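You operate a simulated robot arm through the tools that you are given. There is no shell and no other tool. Be economical: measure what you need, move in short steps, check, and stop when the job is done.

Carry out the task below with a simulated robot arm. There is one attempt and no reset: what you move stays moved.

TASK
Stack the box that says "bands" from the desk top on top of the box that says "chalk". Then stack the box marked "string" from the desk top on top of the box marked "strips".

It is judged by the outcome, as a careful person would: the job done as asked, and still so three seconds after it is handed in. It fails if anything else is knocked over, pushed out of place, dropped, spilled or broken.

THE ROBOT
A 7-joint arm with a two-finger parallel gripper, fixed in place. Base frame: the origin is at the foot of the arm, x ahead of it, y to its left, z up; the work surface is at about z = 0. Lengths are in m, angles in rad, forces in N, time in s.
With the tool pointing down near the work surface it reaches from about 0.24 to 0.62 m from the base axis. Its first joint turns from -1.152 to 1.152 rad. Payload 2.6 kg.
Tool frame: the origin (TCP) lies between the finger pads and is the grasp point; the fingertips stand 0.03 m ahead of it; z points along the fingers, y is the line along which they close. The gripper opens to 0.094 m. The fingers are 0.028 m wide and 0.01 m thick; the gripper's body (0.05 by 0.096 m) begins 0.055 m behind the TCP.
Orientation is told as [roll, pitch, yaw] about the base's x, y, z axes, in that order, counted from this pose: with the fingers straight down and closing along the base's y, the tool's x points along the base's -x, its y along +y and its z along -z.

THE INTERFACE
- The arm moves only by the tool jog_arm. Its argument "deltas" is a list of rows, each a list of 7 numbers: the shift along the base's x, y, z in m, then the turn, a rotation vector about the base's x, y, z in rad, then the gripper command, from -1 (fully open) to 1 (shut), values between in proportion. In form: [[tx, ty, tz, ax, ay, az, claw], ...]. A call has 1 to 20 rows; each row shifts and turns the commanded pose from where the row before left it. A row lasts 0.2 s, in which the tool goes at most 0.05 m and 0.15 rad; a call with a longer step from one row to the next is refused whole, and so is a gripper value outside its range. A pose out of reach is approached as far as the arm can. The call stops where the force on the tool passes 40 N (or 10 N more than at its start, if that is more) or the arm is blocked; 0.2 s more then pass. The fingers move at their own pace (about 0.072 m/s each) and stop on an object; they squeeze with about 23 N. The grip force told is the motor's: it shows also when the fingers shut on nothing. Time passes only in rows, and 0.2 s behind the last, so rows that do not move let the fingers close. It gives the time, the measured TCP pose, the force on the tool (base axes), the opening and the grip force at its end, in the units of the frame above (readings bear some noise).
- Cameras (640 x 400 px; columns grow to the right, rows downward): "scene" is fixed at [0.0263, 0.427, 0.5588]; the picture's right is [-0.84, -0.54, 0.00], its down [-0.34, 0.54, -0.77] and it looks along [0.41, -0.65, -0.64] (base axes); focal length 277 px, centre (320, 200). "wrist" rides on the gripper at [-0.037, 0, -0.058] in the tool frame; the picture's right is [0.00, -1.00, 0.00], its down [0.97, 0.00, -0.24] and it looks along [0.24, 0.00, 0.97] (tool axes); focal length 218 px, centre (320, 200).
- get_image(camera): a new picture of that camera. No time passes.
- pixel_to_xyz(camera, pixels): for up to 12 pixels [column, row] of the newest picture of that camera ("zoom" is the newest enlarged one), the place [x, y, z] in the base frame of the surface seen there, good to about 0.003 m. No time passes.
- inspect(camera, box): a new picture of the part [left, top, right, bottom] of that camera's present view, enlarged. No time passes.
- sign_off(): hands the job in; it is judged then, once.

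Work in short steps. Measure before you move; look again where a grasp or a placing could have gone wrong, and mend it. You have 80 turns and 34 pictures in all, the two below and enlarged ones among them. Open the gripper and draw the arm clear of the work before you hand the job in, unless the task says otherwise; then end with one line.

The tools are called after "Call:" as a command line: name --pt "numbers of a row" for each row, then --argument value for the rest, lists and objects as JSON in quotes. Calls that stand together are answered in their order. jog_arm: Moves the arm, as the interface text tells. Its arguments: {"type":"object","properties":{"deltas":{"type":"array"}},"required":["deltas"]} The other tools are called the same way: get_image (camera) takes a picture; pixel_to_xyz (camera, pixels) gives the place of the surface under pixels of a picture; inspect (camera, box) takes an enlarged picture of a part of a camera's view; sign_off () hands the job in.

At the start:

```text
time: 0.0
eef_pos: [0.3997, -0.1499, 0.3332]
tool_rot: [0.001, -0.001, -0.003]
ft_force: [0.3, 0.0, -0.7]
width: 0.0941
grip_force: 0.0
```

scene: 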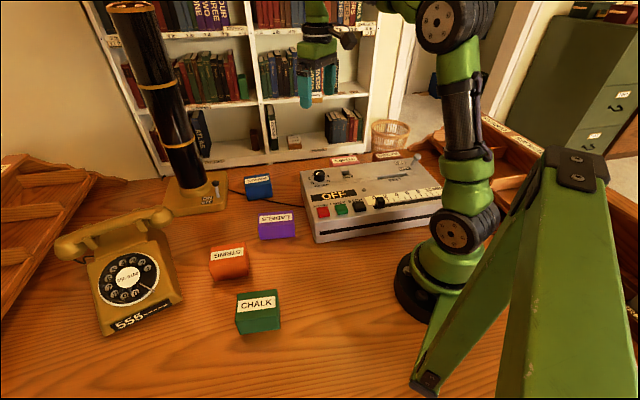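
wrist: 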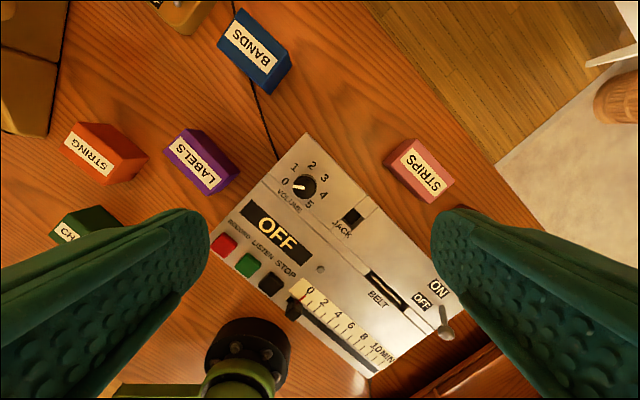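

The pictures show the boxes bands (blue), string (orange), labels (purple), chalk (green), and strips (pink, behind the recorder). I enlarge the scene to measure them.

Call:
inspect --camera "scene" --box '[180, 140, 460, 340]'

Call:
pixel_to_xyz --camera "wrist" --pixels '[[240, 20], [283, 64], [268, 80], [222, 40], [232, 10], [413, 142], [450, 182], [432, 200], [388, 160], [400, 170]]'

Call:
pixel_to_xyz --camera "scene" --pixels '[[237, 298], [274, 292], [279, 308], [237, 313], [210, 252], [241, 248], [247, 256], [211, 264], [258, 350], [230, 290], [343, 160], [386, 156]]'

```text
2.00 times, centred on (320, 240) of scene
```

zoom: 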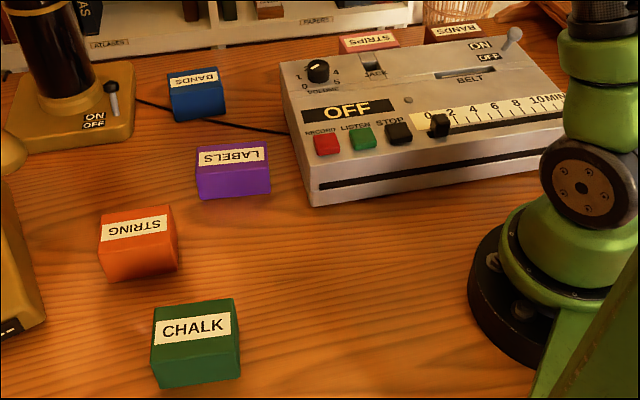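

```text
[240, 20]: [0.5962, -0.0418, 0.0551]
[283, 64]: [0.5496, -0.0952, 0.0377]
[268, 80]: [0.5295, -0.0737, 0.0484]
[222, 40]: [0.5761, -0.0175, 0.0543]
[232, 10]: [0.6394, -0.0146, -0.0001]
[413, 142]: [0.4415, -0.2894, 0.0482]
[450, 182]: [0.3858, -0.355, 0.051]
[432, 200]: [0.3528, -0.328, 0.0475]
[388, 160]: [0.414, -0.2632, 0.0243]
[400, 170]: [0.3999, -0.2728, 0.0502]
```

```text
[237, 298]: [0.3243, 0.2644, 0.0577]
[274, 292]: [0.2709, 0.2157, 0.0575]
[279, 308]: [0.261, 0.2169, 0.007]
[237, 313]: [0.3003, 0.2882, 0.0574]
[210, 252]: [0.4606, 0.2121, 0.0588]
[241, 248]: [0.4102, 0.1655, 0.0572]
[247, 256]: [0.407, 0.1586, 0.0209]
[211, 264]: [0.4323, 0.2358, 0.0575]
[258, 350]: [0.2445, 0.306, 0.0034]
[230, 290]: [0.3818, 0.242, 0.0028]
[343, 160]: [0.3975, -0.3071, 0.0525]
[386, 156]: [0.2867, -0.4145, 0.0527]
```

A dark red box behind the recorder may also read "bands"; I read the labels closer.

Call:
inspect --camera "scene" --box '[320, 140, 440, 200]'

Call:
inspect --camera "scene" --box '[200, 165, 300, 240]'

Call:
inspect --camera "wrist" --box '[360, 110, 640, 400]'

```text
5.33 times, centred on (380, 170) of scene
```

zoom: 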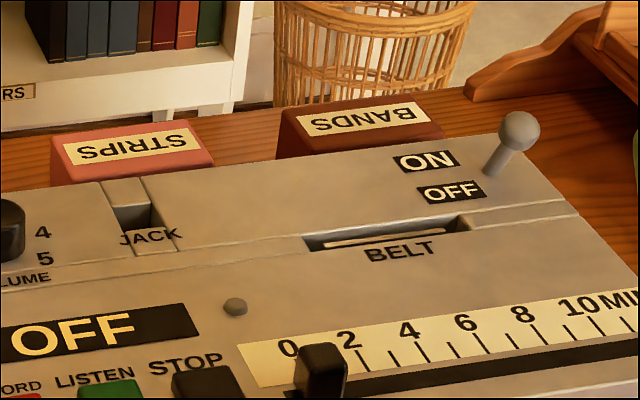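

```text
5.33 times, centred on (250, 202) of scene
```

zoom: 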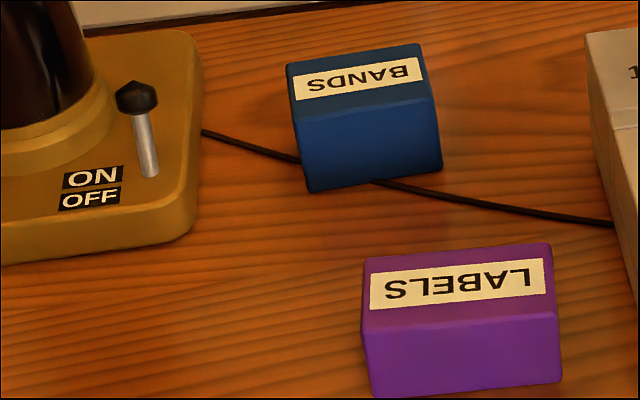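

```text
1.38 times, centred on (500, 255) of wrist
```

zoom: 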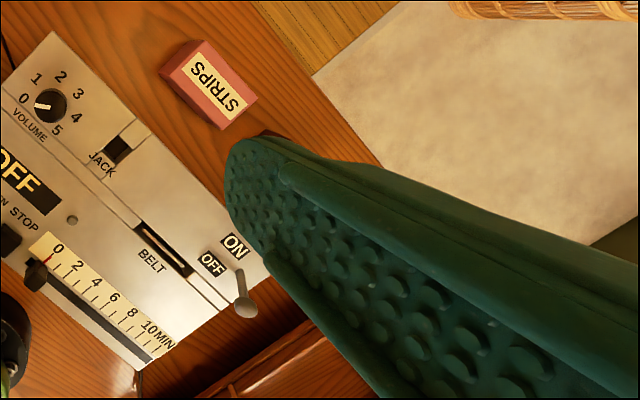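

There are two "bands" labels: the blue box, and a dark red one behind the recorder at about (0.29,-0.41). I move the wrist camera over there to see what the red one rests on.

Call:
jog_arm --pt "-0.02 -0.04 0 0 0 0 -1" --pt "-0.02 -0.04 0 0 0 0 -1" --pt "-0.02 -0.04 0 0 0 0 -1" --pt "-0.02 -0.04 0 0 0 0 -1" --pt "-0.02 -0.03 0 0 0 0 -1" --pt "0 0 0 0 0 0 -1"

Call:
get_image --camera "wrist"

```text
time: 1.4
eef_pos: [0.3003, -0.3408, 0.3324]
tool_rot: [0.001, -0.001, 0.0]
ft_force: [0.4, -0.3, 0.7]
width: 0.0939
grip_force: 0.1
```

```text
27 pictures are left
```

wrist: 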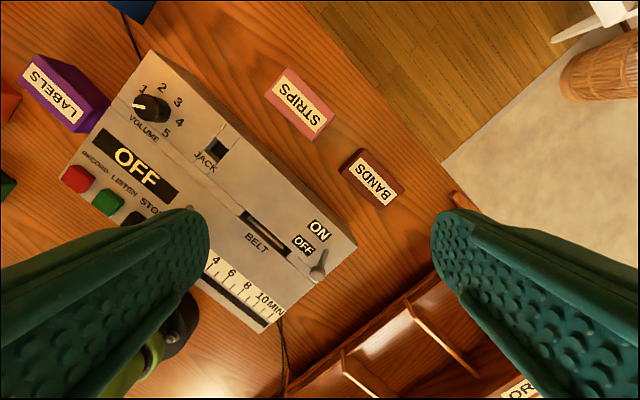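

Both "bands" boxes seem to stand on the desk. I measure both, their surroundings, and strips.

Call:
pixel_to_xyz --camera "wrist" --pixels '[[366, 151], [400, 186], [383, 204], [348, 170], [375, 178], [410, 210], [345, 150], [288, 70], [330, 114], [313, 132], [270, 90], [300, 100]]'

Call:
inspect --camera "wrist" --box '[250, 50, 430, 230]'

```text
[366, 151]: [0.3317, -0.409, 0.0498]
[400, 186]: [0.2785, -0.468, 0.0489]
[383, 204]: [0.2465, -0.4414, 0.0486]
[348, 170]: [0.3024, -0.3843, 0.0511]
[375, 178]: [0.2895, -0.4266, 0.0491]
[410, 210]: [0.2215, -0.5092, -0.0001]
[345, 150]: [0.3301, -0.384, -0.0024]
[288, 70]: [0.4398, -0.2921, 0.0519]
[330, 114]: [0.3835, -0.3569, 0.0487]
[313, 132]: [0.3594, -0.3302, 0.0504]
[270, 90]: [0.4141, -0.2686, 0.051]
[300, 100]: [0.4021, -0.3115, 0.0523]
```

```text
2.22 times, centred on (340, 140) of wrist
```

zoom: 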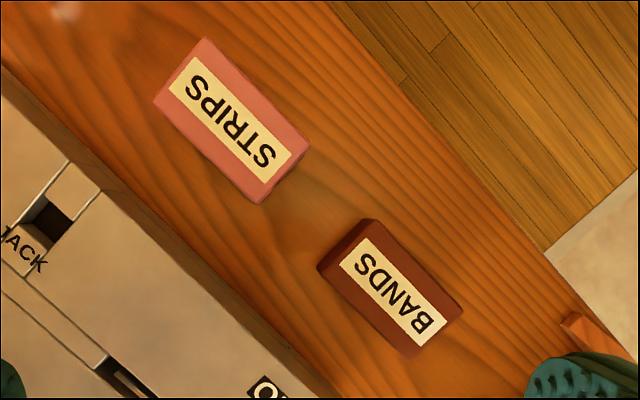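

Both stand on the desk with equal heights. I check the blue box's geometry and the far shelf for further labelled boxes.

Call:
inspect --camera "scene" --box '[250, 80, 390, 170]'

Call:
jog_arm --pt "0.03 0.04 0 0 0 0 -1" --pt "0.03 0.04 0 0 0 0 -1" --pt "0.03 0.04 0 0 0 0 -1" --pt "0.03 0.04 0 0 0 0 -1" --pt "0.03 0.04 0 0 0 0 -1" --pt "0.01 0.04 0 0 0 0 -1" --pt "0.0 0.04 0 0 0 0 -1" --pt "0 0.03 0 0 0 0 -1" --pt "0 0.03 0 0 0 0 -1" --pt "0 0 0 0 0 0 -1"

Call:
get_image --camera "wrist"

```text
4.44 times, centred on (320, 125) of scene
```

zoom: 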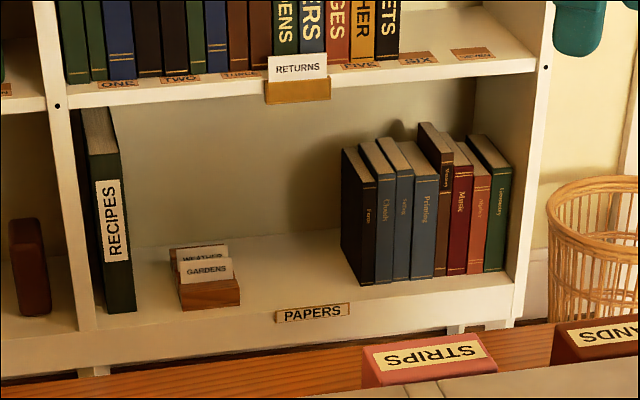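

```text
time: 3.6
eef_pos: [0.4577, 0.0054, 0.3314]
tool_rot: [-0.001, 0.0, 0.0]
ft_force: [0.1, 0.3, 0.7]
width: 0.0942
grip_force: 0.1
```

```text
24 pictures are left
```

wrist: 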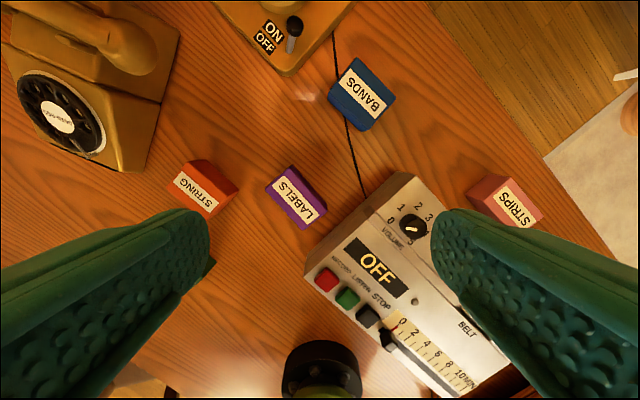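

I measure blue, chalk's neighbourhood and string from this view.

Call:
pixel_to_xyz --camera "wrist" --pixels '[[356, 59], [394, 97], [370, 124], [330, 93], [362, 92], [341, 88], [366, 118], [318, 100], [362, 130], [330, 60], [352, 150], [335, 45]]'

Call:
inspect --camera "wrist" --box '[280, 30, 440, 150]'

```text
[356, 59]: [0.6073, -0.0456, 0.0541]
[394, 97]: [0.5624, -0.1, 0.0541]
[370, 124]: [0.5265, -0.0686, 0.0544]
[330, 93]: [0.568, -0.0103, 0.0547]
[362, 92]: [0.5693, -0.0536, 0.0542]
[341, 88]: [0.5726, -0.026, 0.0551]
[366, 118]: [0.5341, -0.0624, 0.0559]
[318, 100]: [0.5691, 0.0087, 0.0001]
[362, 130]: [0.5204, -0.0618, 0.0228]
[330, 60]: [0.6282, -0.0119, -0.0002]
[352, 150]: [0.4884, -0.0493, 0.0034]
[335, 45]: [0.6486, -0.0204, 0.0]
```

```text
3.33 times, centred on (360, 90) of wrist
```

zoom: 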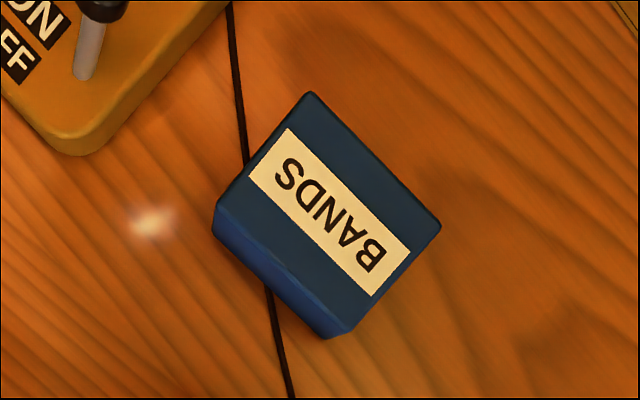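

Blue bands: centre (0.566,-0.056), about 0.070 × 0.048, long axis at 50° from x, top z 0.054; it is clear of the recorder, so I use it. Now the scene for chalk, string, and the projector clearance.

Call:
pixel_to_xyz --camera "scene" --pixels '[[216, 182], [195, 180], [170, 100], [226, 208], [140, 10], [238, 297], [273, 291], [279, 307], [237, 313], [278, 312], [239, 317], [258, 301]]'

Call:
inspect --camera "scene" --box '[190, 230, 300, 340]'

```text
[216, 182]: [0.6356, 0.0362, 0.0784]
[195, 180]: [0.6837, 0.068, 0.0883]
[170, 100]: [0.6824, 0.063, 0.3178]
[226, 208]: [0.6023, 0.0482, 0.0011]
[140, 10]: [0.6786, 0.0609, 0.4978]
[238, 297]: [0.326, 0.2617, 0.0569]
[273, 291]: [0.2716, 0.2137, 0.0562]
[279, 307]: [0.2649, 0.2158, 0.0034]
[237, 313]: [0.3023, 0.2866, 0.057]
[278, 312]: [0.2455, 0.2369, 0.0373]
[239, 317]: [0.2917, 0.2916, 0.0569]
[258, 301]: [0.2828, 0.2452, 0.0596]
```

```text
3.64 times, centred on (245, 285) of scene
```

zoom: 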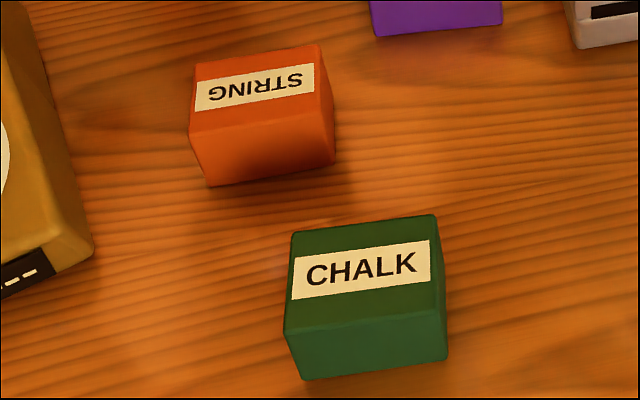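

Call:
pixel_to_xyz --camera "zoom" --pixels '[[294, 236], [434, 218], [441, 315], [290, 331], [365, 275], [198, 67], [317, 48], [328, 112], [195, 128], [260, 90], [90, 245], [208, 185]]'

```text
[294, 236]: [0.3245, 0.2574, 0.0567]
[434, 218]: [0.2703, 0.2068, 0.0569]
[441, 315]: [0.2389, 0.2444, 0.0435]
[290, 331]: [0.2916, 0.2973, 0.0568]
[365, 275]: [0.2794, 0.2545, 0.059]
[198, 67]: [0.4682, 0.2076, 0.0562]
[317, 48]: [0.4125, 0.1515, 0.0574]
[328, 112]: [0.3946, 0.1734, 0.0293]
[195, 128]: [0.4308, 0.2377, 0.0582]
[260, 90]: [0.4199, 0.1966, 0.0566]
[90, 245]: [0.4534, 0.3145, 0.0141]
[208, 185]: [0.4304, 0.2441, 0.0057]
```

Chalk: centre (0.281,0.252), long axis about 42°, top 0.057. I go above blue, turning the tool +0.876 rad so the fingers close across the short side, and look.

Call:
jog_arm --pt "0.02 -0.01 -0.02 0 0 0.146 -1" --pt "0.02 -0.01 -0.02 0 0 0.146 -1" --pt "0.02 -0.01 -0.02 0 0 0.146 -1" --pt "0.02 -0.01 -0.02 0 0 0.146 -1" --pt "0.02 -0.01 -0.02 0 0 0.146 -1" --pt "0.008 -0.011 -0.02 0 0 0.146 -1" --pt "0 0 -0.03 0 0 0 -1" --pt "0 0 0 0 0 0 -1"

Call:
get_image --camera "wrist"

```text
time: 5.4
eef_pos: [0.5687, -0.0611, 0.183]
tool_rot: [-0.001, -0.001, 0.879]
ft_force: [-0.1, 0.5, -0.1]
width: 0.094
grip_force: 0.1
```

```text
21 pictures are left
```

wrist: 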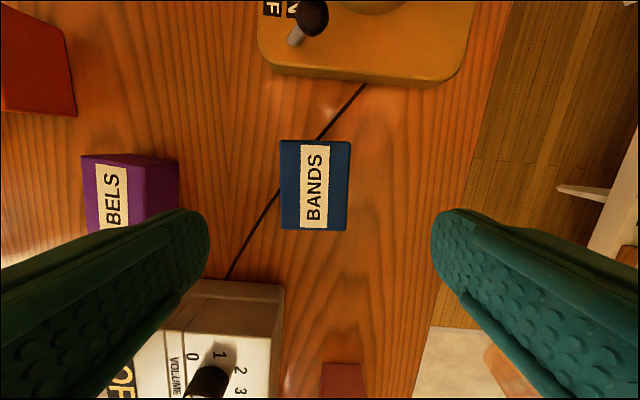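

Blue at (280-350,140-230) is square to the picture. I measure its corners and near obstacles.

Call:
pixel_to_xyz --camera "wrist" --pixels '[[283, 144], [347, 144], [345, 226], [285, 226], [314, 186], [281, 285], [172, 162], [172, 205], [310, 15], [283, 186], [347, 186]]'

```text
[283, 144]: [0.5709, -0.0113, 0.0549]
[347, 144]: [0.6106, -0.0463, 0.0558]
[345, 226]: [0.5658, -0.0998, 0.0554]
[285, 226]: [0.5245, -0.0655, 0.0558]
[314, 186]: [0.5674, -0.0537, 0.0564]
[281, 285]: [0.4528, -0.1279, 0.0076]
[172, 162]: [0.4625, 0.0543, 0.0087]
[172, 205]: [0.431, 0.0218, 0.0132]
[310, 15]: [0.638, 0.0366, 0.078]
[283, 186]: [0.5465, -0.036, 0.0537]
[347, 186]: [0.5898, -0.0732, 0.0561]
```

Centre (0.568,-0.056). I lower to z 0.045 and close.

Call:
jog_arm --pt "-0.001 0.005 -0.03 0 0 0 -1" --pt "0 0 -0.04 0 0 0 -1" --pt "0 0 -0.04 0 0 0 -1" --pt "0 0 -0.028 0 0 0 -1" --pt "0 0 0 0 0 0 -1" --pt "0 0 0 0 0 0 1" --pt "0 0 0 0 0 0 1" --pt "0 0 0 0 0 0 1" --pt "0 0 0 0 0 0 1"

```text
time: 7.4
eef_pos: [0.5626, -0.0587, 0.0469]
tool_rot: [0.0, -0.002, 0.878]
ft_force: [-0.4, -0.1, -0.2]
width: 0.0639
grip_force: 23.2
```

The fingers hold at 0.064 with 23 N. I lift straight up and check.

Call:
jog_arm --pt "0 0 0.02 0 0 0 1" --pt "0 0 0.03 0 0 0 1" --pt "0 0 0.04 0 0 0 1" --pt "0 0 0.04 0 0 0 1" --pt "0 0 0.03 0 0 0 1" --pt "0 0 0 0 0 0 1"

Call:
get_image --camera "scene"

Call:
get_image --camera "wrist"

```text
time: 8.8
eef_pos: [0.5653, -0.0554, 0.2053]
tool_rot: [0.0, 0.0, 0.877]
ft_force: [0.3, -0.2, -0.6]
width: 0.0639
grip_force: 23.0
```

```text
20 pictures are left
```

scene: 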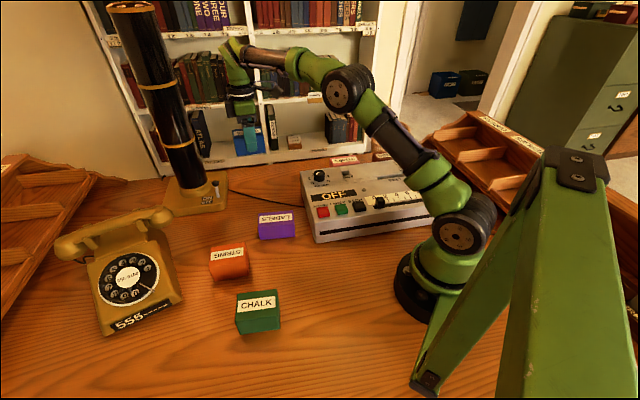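

```text
19 pictures are left
```

wrist: 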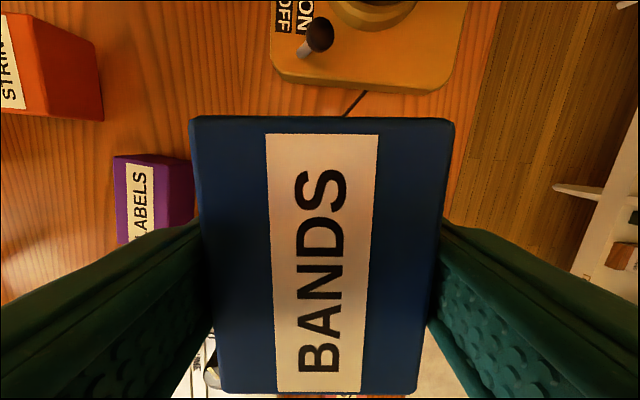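

Bands is held, upright. I measure its offset from the TCP.

Call:
pixel_to_xyz --camera "wrist" --pixels '[[200, 124], [446, 125], [416, 388], [222, 388], [320, 250]]'

```text
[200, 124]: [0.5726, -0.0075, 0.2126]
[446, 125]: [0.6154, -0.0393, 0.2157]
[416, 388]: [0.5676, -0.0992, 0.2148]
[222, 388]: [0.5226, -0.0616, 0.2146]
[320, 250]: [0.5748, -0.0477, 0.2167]
```

I measure chalk's corners once more in the scene picture.

Call:
pixel_to_xyz --camera "scene" --pixels '[[276, 314], [277, 315], [238, 319], [238, 320], [238, 295], [275, 290], [237, 307], [277, 302], [256, 293], [257, 318]]'

```text
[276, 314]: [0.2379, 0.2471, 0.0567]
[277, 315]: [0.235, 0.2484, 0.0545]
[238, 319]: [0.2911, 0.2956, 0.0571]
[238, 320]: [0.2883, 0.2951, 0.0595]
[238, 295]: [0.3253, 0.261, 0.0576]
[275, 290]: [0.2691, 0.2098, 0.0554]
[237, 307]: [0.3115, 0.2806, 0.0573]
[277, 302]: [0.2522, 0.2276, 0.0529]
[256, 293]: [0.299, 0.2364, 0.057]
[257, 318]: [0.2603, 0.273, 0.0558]
```

Chalk centre (0.280,0.253), long axis 42°. I carry bands above it at z 0.205, turning −0.14 rad.

Call:
jog_arm --pt "-0.02635 0.0278 0 0 0 -0.0127 1" --pt "-0.02635 0.0278 0 0 0 -0.0127 1" --pt "-0.02635 0.0278 0 0 0 -0.0127 1" --pt "-0.02635 0.0278 0 0 0 -0.0127 1" --pt "-0.02635 0.0278 0 0 0 -0.0127 1" --pt "-0.02635 0.0278 0 0 0 -0.0127 1" --pt "-0.02635 0.0278 0 0 0 -0.0127 1" --pt "-0.02635 0.0278 0 0 0 -0.0127 1" --pt "-0.02635 0.0278 0 0 0 -0.0127 1" --pt "-0.02635 0.0278 0 0 0 -0.0127 1" --pt "-0.02635 0.0278 0 0 0 -0.0127 1" --pt "0 0 0 0 0 0 1" --pt "0 0 0 0 0 0 1"

Call:
get_image --camera "scene"

```text
time: 11.6
eef_pos: [0.2752, 0.251, 0.2009]
tool_rot: [0.0, -0.001, 0.737]
ft_force: [-0.4, 0.3, -0.4]
width: 0.0638
grip_force: 22.8
```

```text
18 pictures are left
```

scene: 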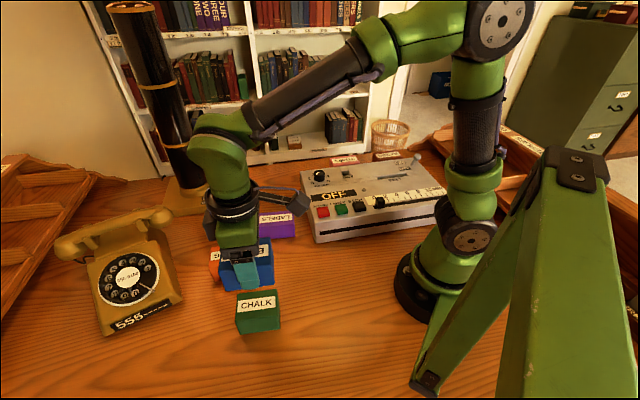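

Bands hangs above chalk. I lower to about z 0.113 and look.

Call:
jog_arm --pt "0 0 -0.03 0 0 0 1" --pt "0 0 -0.03 0 0 0 1" --pt "0 0 -0.028 0 0 0 1" --pt "0 0 0 0 0 0 1"

Call:
inspect --camera "scene" --box '[190, 220, 310, 350]'

```text
time: 12.6
eef_pos: [0.2766, 0.249, 0.1156]
tool_rot: [0.001, 0.001, 0.737]
ft_force: [-0.2, 0.3, -0.9]
width: 0.0641
grip_force: 23.3
```

```text
3.08 times, centred on (250, 285) of scene
```

zoom: 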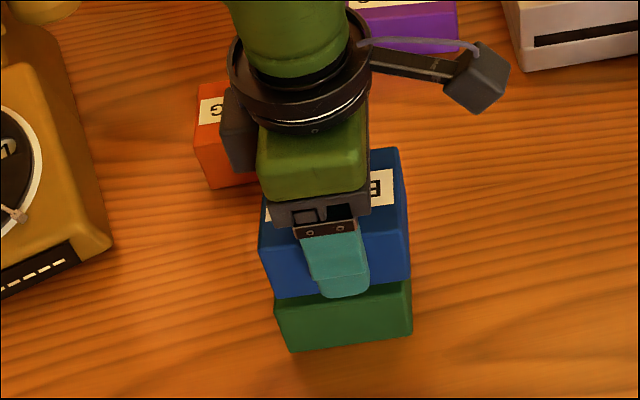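

Bands is well lined up over chalk. I lower in small steps to contact at about z 0.103.

Call:
jog_arm --pt "0 0 -0.004 0 0 0 1" --pt "0 0 -0.004 0 0 0 1" --pt "0 0 -0.003 0 0 0 1" --pt "0 0 0 0 0 0 1"

```text
time: 13.6
eef_pos: [0.276, 0.2509, 0.1079]
tool_rot: [0.002, 0.001, 0.737]
ft_force: [0.2, 0.1, -0.3]
width: 0.064
grip_force: 23.4
```

Call:
jog_arm --pt "0 0 -0.002 0 0 0 1" --pt "0 0 0 0 0 0 1"

Call:
jog_arm --pt "0 0 -0.002 0 0 0 1" --pt "0 0 0 0 0 0 1"

```text
time: 14.2
eef_pos: [0.2769, 0.2504, 0.1044]
tool_rot: [-0.001, -0.001, 0.736]
ft_force: [0.6, -0.3, -0.8]
width: 0.0638
grip_force: 22.6
```

```text
time: 14.8
eef_pos: [0.2777, 0.2508, 0.1017]
tool_rot: [-0.001, 0.0, 0.735]
ft_force: [-0.1, -0.3, -0.9]
width: 0.0639
grip_force: 23.1
```

Call:
jog_arm --pt "0 0 -0.002 0 0 0 1" --pt "0 0 0 0 0 0 1"

Call:
inspect --camera "scene" --box '[210, 240, 300, 350]'

```text
time: 15.4
eef_pos: [0.2782, 0.2511, 0.1004]
tool_rot: [0.0, 0.001, 0.736]
ft_force: [-2.4, -3.4, 7.5]
width: 0.0642
grip_force: 22.8
```

```text
3.64 times, centred on (255, 295) of scene
```

zoom: 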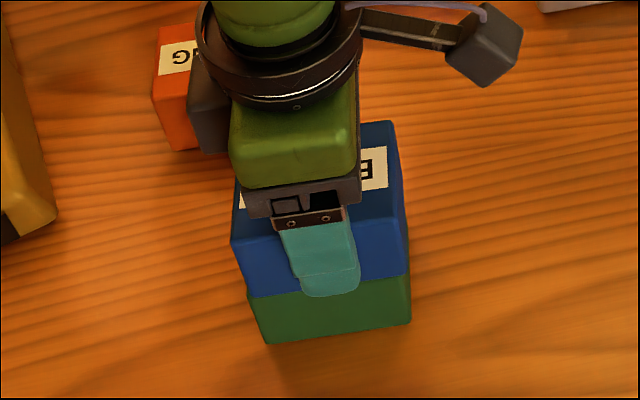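

Contact at 7.5 N and the boxes are flush. I open and rise straight up.

Call:
jog_arm --pt "0 0 0.001 0 0 0 0.4" --pt "0 0 0 0 0 0 -0.2" --pt "0 0 0 0 0 0 -1" --pt "0 0 0 0 0 0 -1" --pt "0 0 0.02 0 0 0 -1" --pt "0 0 0.04 0 0 0 -1" --pt "0 0 0.04 0 0 0 -1" --pt "0 0 0.04 0 0 0 -1" --pt "0 0 0 0 0 0 -1"

Call:
get_image --camera "wrist"

```text
time: 17.4
eef_pos: [0.2792, 0.2502, 0.2421]
tool_rot: [0.0, 0.0, 0.737]
ft_force: [0.0, 0.5, 0.1]
width: 0.0941
grip_force: 0.0
```

```text
15 pictures are left
```

wrist: 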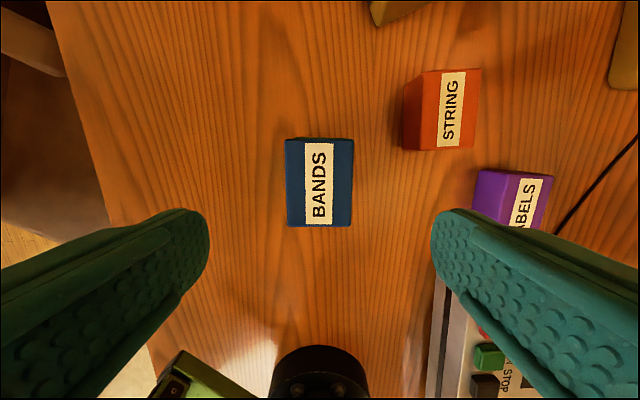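

Bands sits squarely on chalk. I measure string (405-480,68-150) in this view.

Call:
pixel_to_xyz --camera "wrist" --pixels '[[428, 74], [477, 74], [470, 145], [420, 147], [450, 110], [405, 148], [545, 178]]'

```text
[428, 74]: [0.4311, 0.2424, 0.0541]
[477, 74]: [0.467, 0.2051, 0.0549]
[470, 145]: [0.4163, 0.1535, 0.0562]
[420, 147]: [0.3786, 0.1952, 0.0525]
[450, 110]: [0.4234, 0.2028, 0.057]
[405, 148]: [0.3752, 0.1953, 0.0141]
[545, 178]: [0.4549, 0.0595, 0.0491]
```

String centre is about (0.423,0.199), long axis 44°. I move above it and look again.

Call:
jog_arm --pt "0.036 -0.013 0 0 0 0.01 -1" --pt "0.036 -0.013 0 0 0 0.01 -1" --pt "0.036 -0.013 0 0 0 0.01 -1" --pt "0.036 -0.012 -0.02 0 0 0 -1" --pt "0 0 -0.04 0 0 0 -1" --pt "0 0 0 0 0 0 -1"

Call:
get_image --camera "wrist"

```text
time: 18.8
eef_pos: [0.4222, 0.1954, 0.1814]
tool_rot: [0.0, 0.0, 0.767]
ft_force: [0.0, -0.2, -0.5]
width: 0.0941
grip_force: 0.1
```

```text
14 pictures are left
```

wrist: 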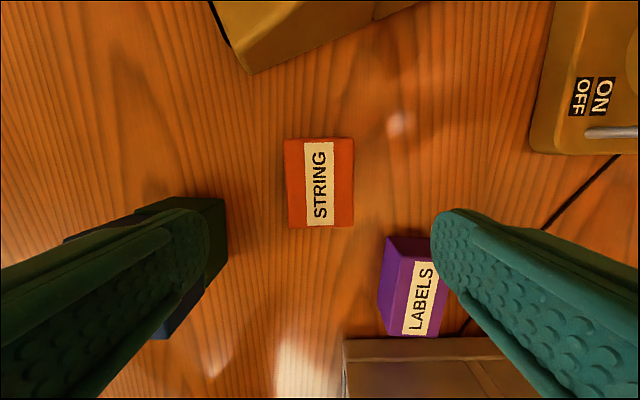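

I measure string's corners, labels' near corner, and the stack's near corner.

Call:
pixel_to_xyz --camera "wrist" --pixels '[[288, 143], [350, 143], [350, 223], [291, 223], [320, 185], [388, 240], [380, 290], [222, 205], [215, 250], [200, 205], [390, 250]]'

```text
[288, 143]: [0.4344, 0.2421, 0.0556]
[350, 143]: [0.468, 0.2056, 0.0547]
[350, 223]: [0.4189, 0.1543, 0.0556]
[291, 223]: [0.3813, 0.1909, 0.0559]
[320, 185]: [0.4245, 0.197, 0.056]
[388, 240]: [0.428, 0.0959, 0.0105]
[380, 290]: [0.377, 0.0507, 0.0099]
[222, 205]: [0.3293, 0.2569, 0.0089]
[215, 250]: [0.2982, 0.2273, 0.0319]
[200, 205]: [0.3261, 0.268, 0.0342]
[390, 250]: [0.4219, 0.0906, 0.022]
```

Centre (0.4257,0.198), 45°; everything else clears. I lower to z 0.045 and grip.

Call:
jog_arm --pt "0.0035 0.003 -0.03 0 0 0.018 -1" --pt "0 0 -0.04 0 0 0 -1" --pt "0 0 -0.04 0 0 0 -1" --pt "0 0 -0.026 0 0 0 -1" --pt "0 0 0 0 0 0 -1" --pt "0 0 0 0 0 0 1" --pt "0 0 0 0 0 0 1" --pt "0 0 0 0 0 0 1" --pt "0 0 0 0 0 0 1"

Call:
jog_arm --pt "0 0 0.02 0 0 0 1" --pt "0 0 0.03 0 0 0 1" --pt "0 0 0.04 0 0 0 1" --pt "0 0 0.04 0 0 0 1" --pt "0 0 0.04 0 0 0 1" --pt "0 0 0 0 0 0 1"

Call:
get_image --camera "wrist"

```text
time: 20.8
eef_pos: [0.4294, 0.2013, 0.0459]
tool_rot: [0.0, 0.0, 0.783]
ft_force: [-0.3, -0.2, 0.0]
width: 0.0639
grip_force: 22.6
```

```text
time: 22.2
eef_pos: [0.4264, 0.2017, 0.2139]
tool_rot: [-0.001, -0.001, 0.786]
ft_force: [0.4, 0.0, -0.7]
width: 0.0637
grip_force: 23.8
```

```text
13 pictures are left
```

wrist: 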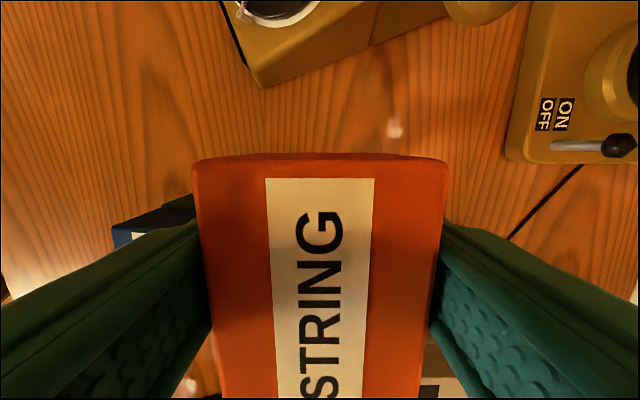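

String is held. I measure its pose in the hand.

Call:
pixel_to_xyz --camera "wrist" --pixels '[[205, 168], [438, 168], [420, 392], [226, 392], [320, 168], [320, 280], [320, 395]]'

```text
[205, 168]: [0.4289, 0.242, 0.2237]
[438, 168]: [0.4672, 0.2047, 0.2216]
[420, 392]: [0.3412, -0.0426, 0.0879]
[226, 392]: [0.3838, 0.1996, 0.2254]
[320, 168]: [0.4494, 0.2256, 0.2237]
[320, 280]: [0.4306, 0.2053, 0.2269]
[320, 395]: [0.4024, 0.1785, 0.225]
```

String is level, centred about on the TCP (offset −0.002,−0.001), top at TCP+0.010. I carry it high to (0.34,−0.38), from where the wrist camera can see strips ahead of the held box.

Call:
jog_arm --pt "-0.0058 -0.0388 0.01 0 0 0.004 1" --pt "-0.0058 -0.0388 0.01 0 0 0.004 1" --pt "-0.0058 -0.0388 0 0 0 0.004 1" --pt "-0.0058 -0.0388 0 0 0 0.004 1" --pt "-0.0058 -0.0388 0 0 0 0.004 1" --pt "-0.0058 -0.0388 0 0 0 0.004 1" --pt "-0.0058 -0.0388 0 0 0 0.004 1" --pt "-0.0058 -0.0388 0 0 0 0.004 1" --pt "-0.0058 -0.0388 0 0 0 0.004 1" --pt "-0.0058 -0.0388 0 0 0 0.004 1" --pt "-0.0058 -0.0388 0 0 0 0.004 1" --pt "-0.0058 -0.0388 0 0 0 0.004 1" --pt "-0.0058 -0.0388 0 0 0 0.004 1" --pt "-0.0058 -0.0388 0 0 0 0.004 1" --pt "-0.0058 -0.0388 0 0 0 0.004 1" --pt "0 0 0 0 0 0 1" --pt "0 0 0 0 0 0 1"

Call:
get_image --camera "wrist"

Call:
get_image --camera "scene"

```text
time: 25.8
eef_pos: [0.3403, -0.3799, 0.2368]
tool_rot: [0.0, 0.001, 0.845]
ft_force: [0.6, -0.6, 0.5]
width: 0.0637
grip_force: 23.1
```

```text
12 pictures are left
```

wrist: 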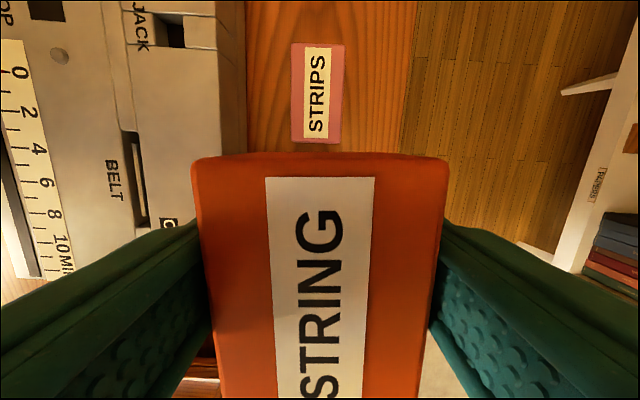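

```text
11 pictures are left
```

scene: 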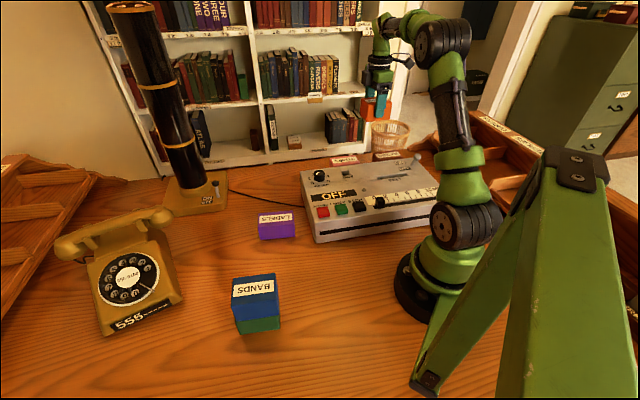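

The stack with bands stands well. I measure strips' top corners and the recorder's rear edge.

Call:
pixel_to_xyz --camera "wrist" --pixels '[[294, 46], [342, 47], [340, 136], [293, 136], [317, 95], [240, 90], [244, 40], [235, 140], [249, 100], [305, 140], [330, 140]]'

```text
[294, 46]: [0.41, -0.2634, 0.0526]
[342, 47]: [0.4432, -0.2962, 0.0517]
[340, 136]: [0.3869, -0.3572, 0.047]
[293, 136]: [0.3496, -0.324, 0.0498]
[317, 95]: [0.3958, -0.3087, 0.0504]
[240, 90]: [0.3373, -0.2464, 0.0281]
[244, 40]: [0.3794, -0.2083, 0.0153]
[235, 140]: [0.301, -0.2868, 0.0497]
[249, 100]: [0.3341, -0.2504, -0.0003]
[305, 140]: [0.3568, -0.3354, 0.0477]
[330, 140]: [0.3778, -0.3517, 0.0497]
```

Strips centre (0.397,−0.310), 47°, top 0.0505. I move string over it at TCP (0.399,−0.309) and lower to about 0.112.

Call:
jog_arm --pt "0.02 0.024 0 0 0 -0.02 1" --pt "0.02 0.024 0 0 0 0 1" --pt "0.019 0.023 0 0 0 0 1" --pt "0 0 -0.03 0 0 0 1" --pt "0 0 -0.04 0 0 0 1" --pt "0 0 -0.03 0 0 0 1" --pt "0 0 -0.023 0 0 0 1" --pt "0 0 0 0 0 0 1" --pt "0 0 0 0 0 0 1"

Call:
inspect --camera "scene" --box '[300, 110, 420, 190]'

```text
time: 27.8
eef_pos: [0.3953, -0.3069, 0.1105]
tool_rot: [0.001, 0.0, 0.823]
ft_force: [-0.2, 0.9, 0.0]
width: 0.0637
grip_force: 22.9
```

```text
5.00 times, centred on (360, 150) of scene
```

zoom: 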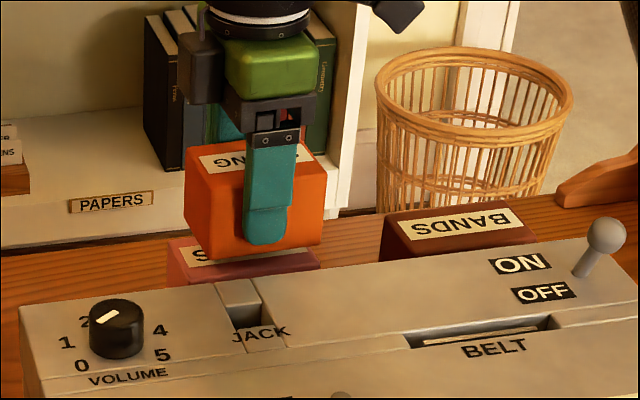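

String hovers just above strips; it seems a touch to the right (−x,−y). I measure edges to compare.

Call:
pixel_to_xyz --camera "zoom" --pixels '[[194, 200], [318, 190], [200, 245], [318, 235], [174, 250], [182, 275], [316, 260], [178, 262], [312, 266], [186, 146], [322, 170]]'

Call:
jog_arm --pt "0 0 0 0 0 0 1"

```text
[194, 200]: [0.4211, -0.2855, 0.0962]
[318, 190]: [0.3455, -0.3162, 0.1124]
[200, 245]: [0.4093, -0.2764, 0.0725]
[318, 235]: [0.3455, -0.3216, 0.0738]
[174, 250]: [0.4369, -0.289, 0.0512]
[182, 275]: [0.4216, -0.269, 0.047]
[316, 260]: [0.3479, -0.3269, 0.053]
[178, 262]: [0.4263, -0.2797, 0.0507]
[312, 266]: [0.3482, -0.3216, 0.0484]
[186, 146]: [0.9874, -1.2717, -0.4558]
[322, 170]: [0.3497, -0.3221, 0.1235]
```

```text
time: 28.2
eef_pos: [0.395, -0.3076, 0.1105]
tool_rot: [-0.001, -0.001, 0.824]
ft_force: [-0.4, -0.2, -0.5]
width: 0.0641
grip_force: 22.5
```

I correct by about (+0.0045,+0.0005) and lower to just above contact.

Call:
jog_arm --pt "0.0045 0.0005 -0.003 0 0 0 1" --pt "0 0 -0.004 0 0 0 1" --pt "0 0 -0.002 0 0 0 1" --pt "0 0 0 0 0 0 1"

Call:
jog_arm --pt "0 0 -0.002 0 0 0 1" --pt "0 0 0 0 0 0 1"

Call:
jog_arm --pt "0 0 -0.002 0 0 0 1" --pt "0 0 0 0 0 0 1"

```text
time: 29.2
eef_pos: [0.4006, -0.309, 0.1022]
tool_rot: [0.0, 0.0, 0.823]
ft_force: [0.3, -0.4, -0.6]
width: 0.0637
grip_force: 23.2
```

```text
time: 29.8
eef_pos: [0.4009, -0.3076, 0.1011]
tool_rot: [-0.002, -0.001, 0.826]
ft_force: [-0.4, 0.0, -0.4]
width: 0.0638
grip_force: 23.1
```

```text
time: 30.4
eef_pos: [0.4016, -0.3077, 0.0982]
tool_rot: [-0.001, 0.0, 0.823]
ft_force: [-0.5, 0.5, -0.6]
width: 0.0641
grip_force: 23.1
```

No contact yet; I step down 2 mm at a time.

Call:
jog_arm --pt "0 0 -0.002 0 0 0 1" --pt "0 0 0 0 0 0 1"

Call:
inspect --camera "scene" --box '[310, 120, 390, 180]'

```text
time: 31.0
eef_pos: [0.3999, -0.307, 0.0969]
tool_rot: [0.0, 0.0, 0.827]
ft_force: [0.0, -0.1, -1.3]
width: 0.0636
grip_force: 23.5
```

```text
6.67 times, centred on (350, 150) of scene
```

zoom: 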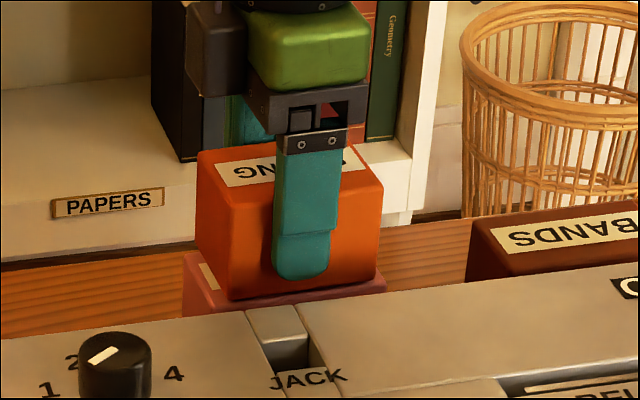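

Nearly touching; string sits a few mm right/back of centre. I shift (+0.001,+0.0035) and step down.

Call:
jog_arm --pt "0.001 0.0035 0 0 0 0 1" --pt "0 0 -0.0015 0 0 0 1" --pt "0 0 0 0 0 0 1"

```text
time: 31.8
eef_pos: [0.4012, -0.304, 0.0959]
tool_rot: [0.001, -0.001, 0.824]
ft_force: [0.5, 0.1, -0.1]
width: 0.0634
grip_force: 22.8
```

Call:
jog_arm --pt "0 0 -0.0015 0 0 0 1" --pt "0 0 0 0 0 0 1"

```text
time: 32.4
eef_pos: [0.4018, -0.3055, 0.096]
tool_rot: [0.0, -0.002, 0.824]
ft_force: [-2.3, 1.9, 6.9]
width: 0.0639
grip_force: 23.2
```

Contact at 7 N, so I check alignment before releasing.

Call:
inspect --camera "scene" --box '[310, 120, 390, 180]'

```text
6.67 times, centred on (350, 150) of scene
```

zoom: 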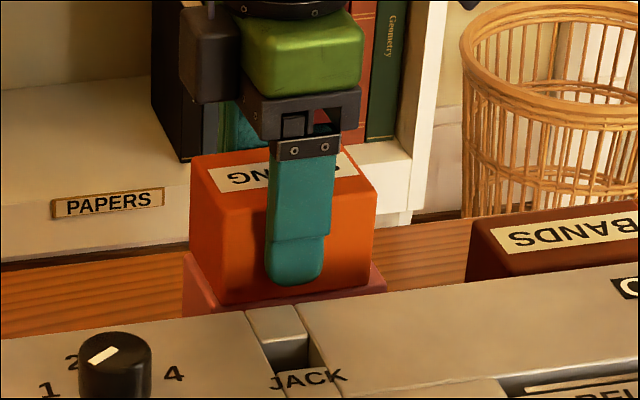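

String is centred on strips. I open and rise straight up.

Call:
jog_arm --pt "0 0 0.001 0 0 0 0.4" --pt "0 0 0 0 0 0 -0.2" --pt "0 0 0 0 0 0 -1" --pt "0 0 0 0 0 0 -1" --pt "0 0 0.02 0 0 0 -1" --pt "0 0 0.04 0 0 0 -1" --pt "0 0 0.04 0 0 0 -1" --pt "0 0 0.04 0 0 0 -1" --pt "0 0 0.03 0 0 0 -1" --pt "0 0 0 0 0 0 -1"

Call:
get_image --camera "wrist"

Call:
get_image --camera "scene"

```text
time: 34.6
eef_pos: [0.4024, -0.307, 0.2684]
tool_rot: [0.0, 0.001, 0.824]
ft_force: [0.3, 0.3, 0.2]
width: 0.0938
grip_force: 0.1
```

```text
7 pictures are left
```

wrist: 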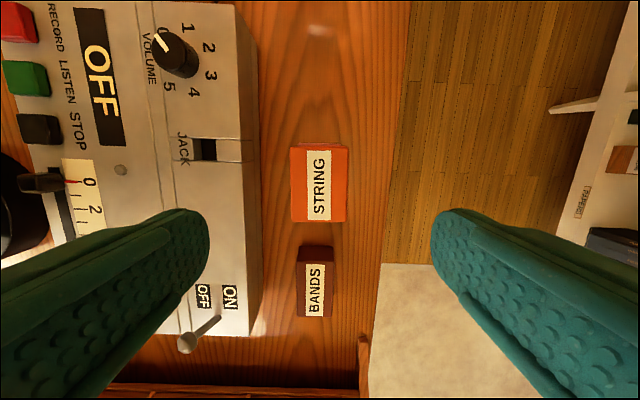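

```text
6 pictures are left
```

scene: 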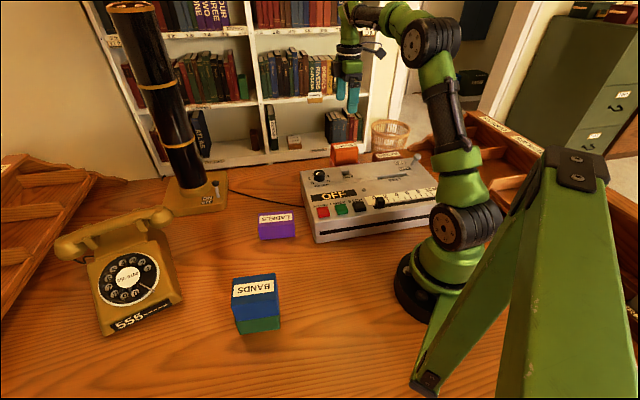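

Both stacks stand, nothing else has moved, and the gripper is open and 0.15 m clear, so I hand in.

Call:
sign_off

```text
The job is handed in.
```

The "bands" box is stacked on "chalk" and the "string" box on "strips". Two boxes on the desk say "bands"; I used the blue one because it was clear of the recorder, and left the dark red one where it was.
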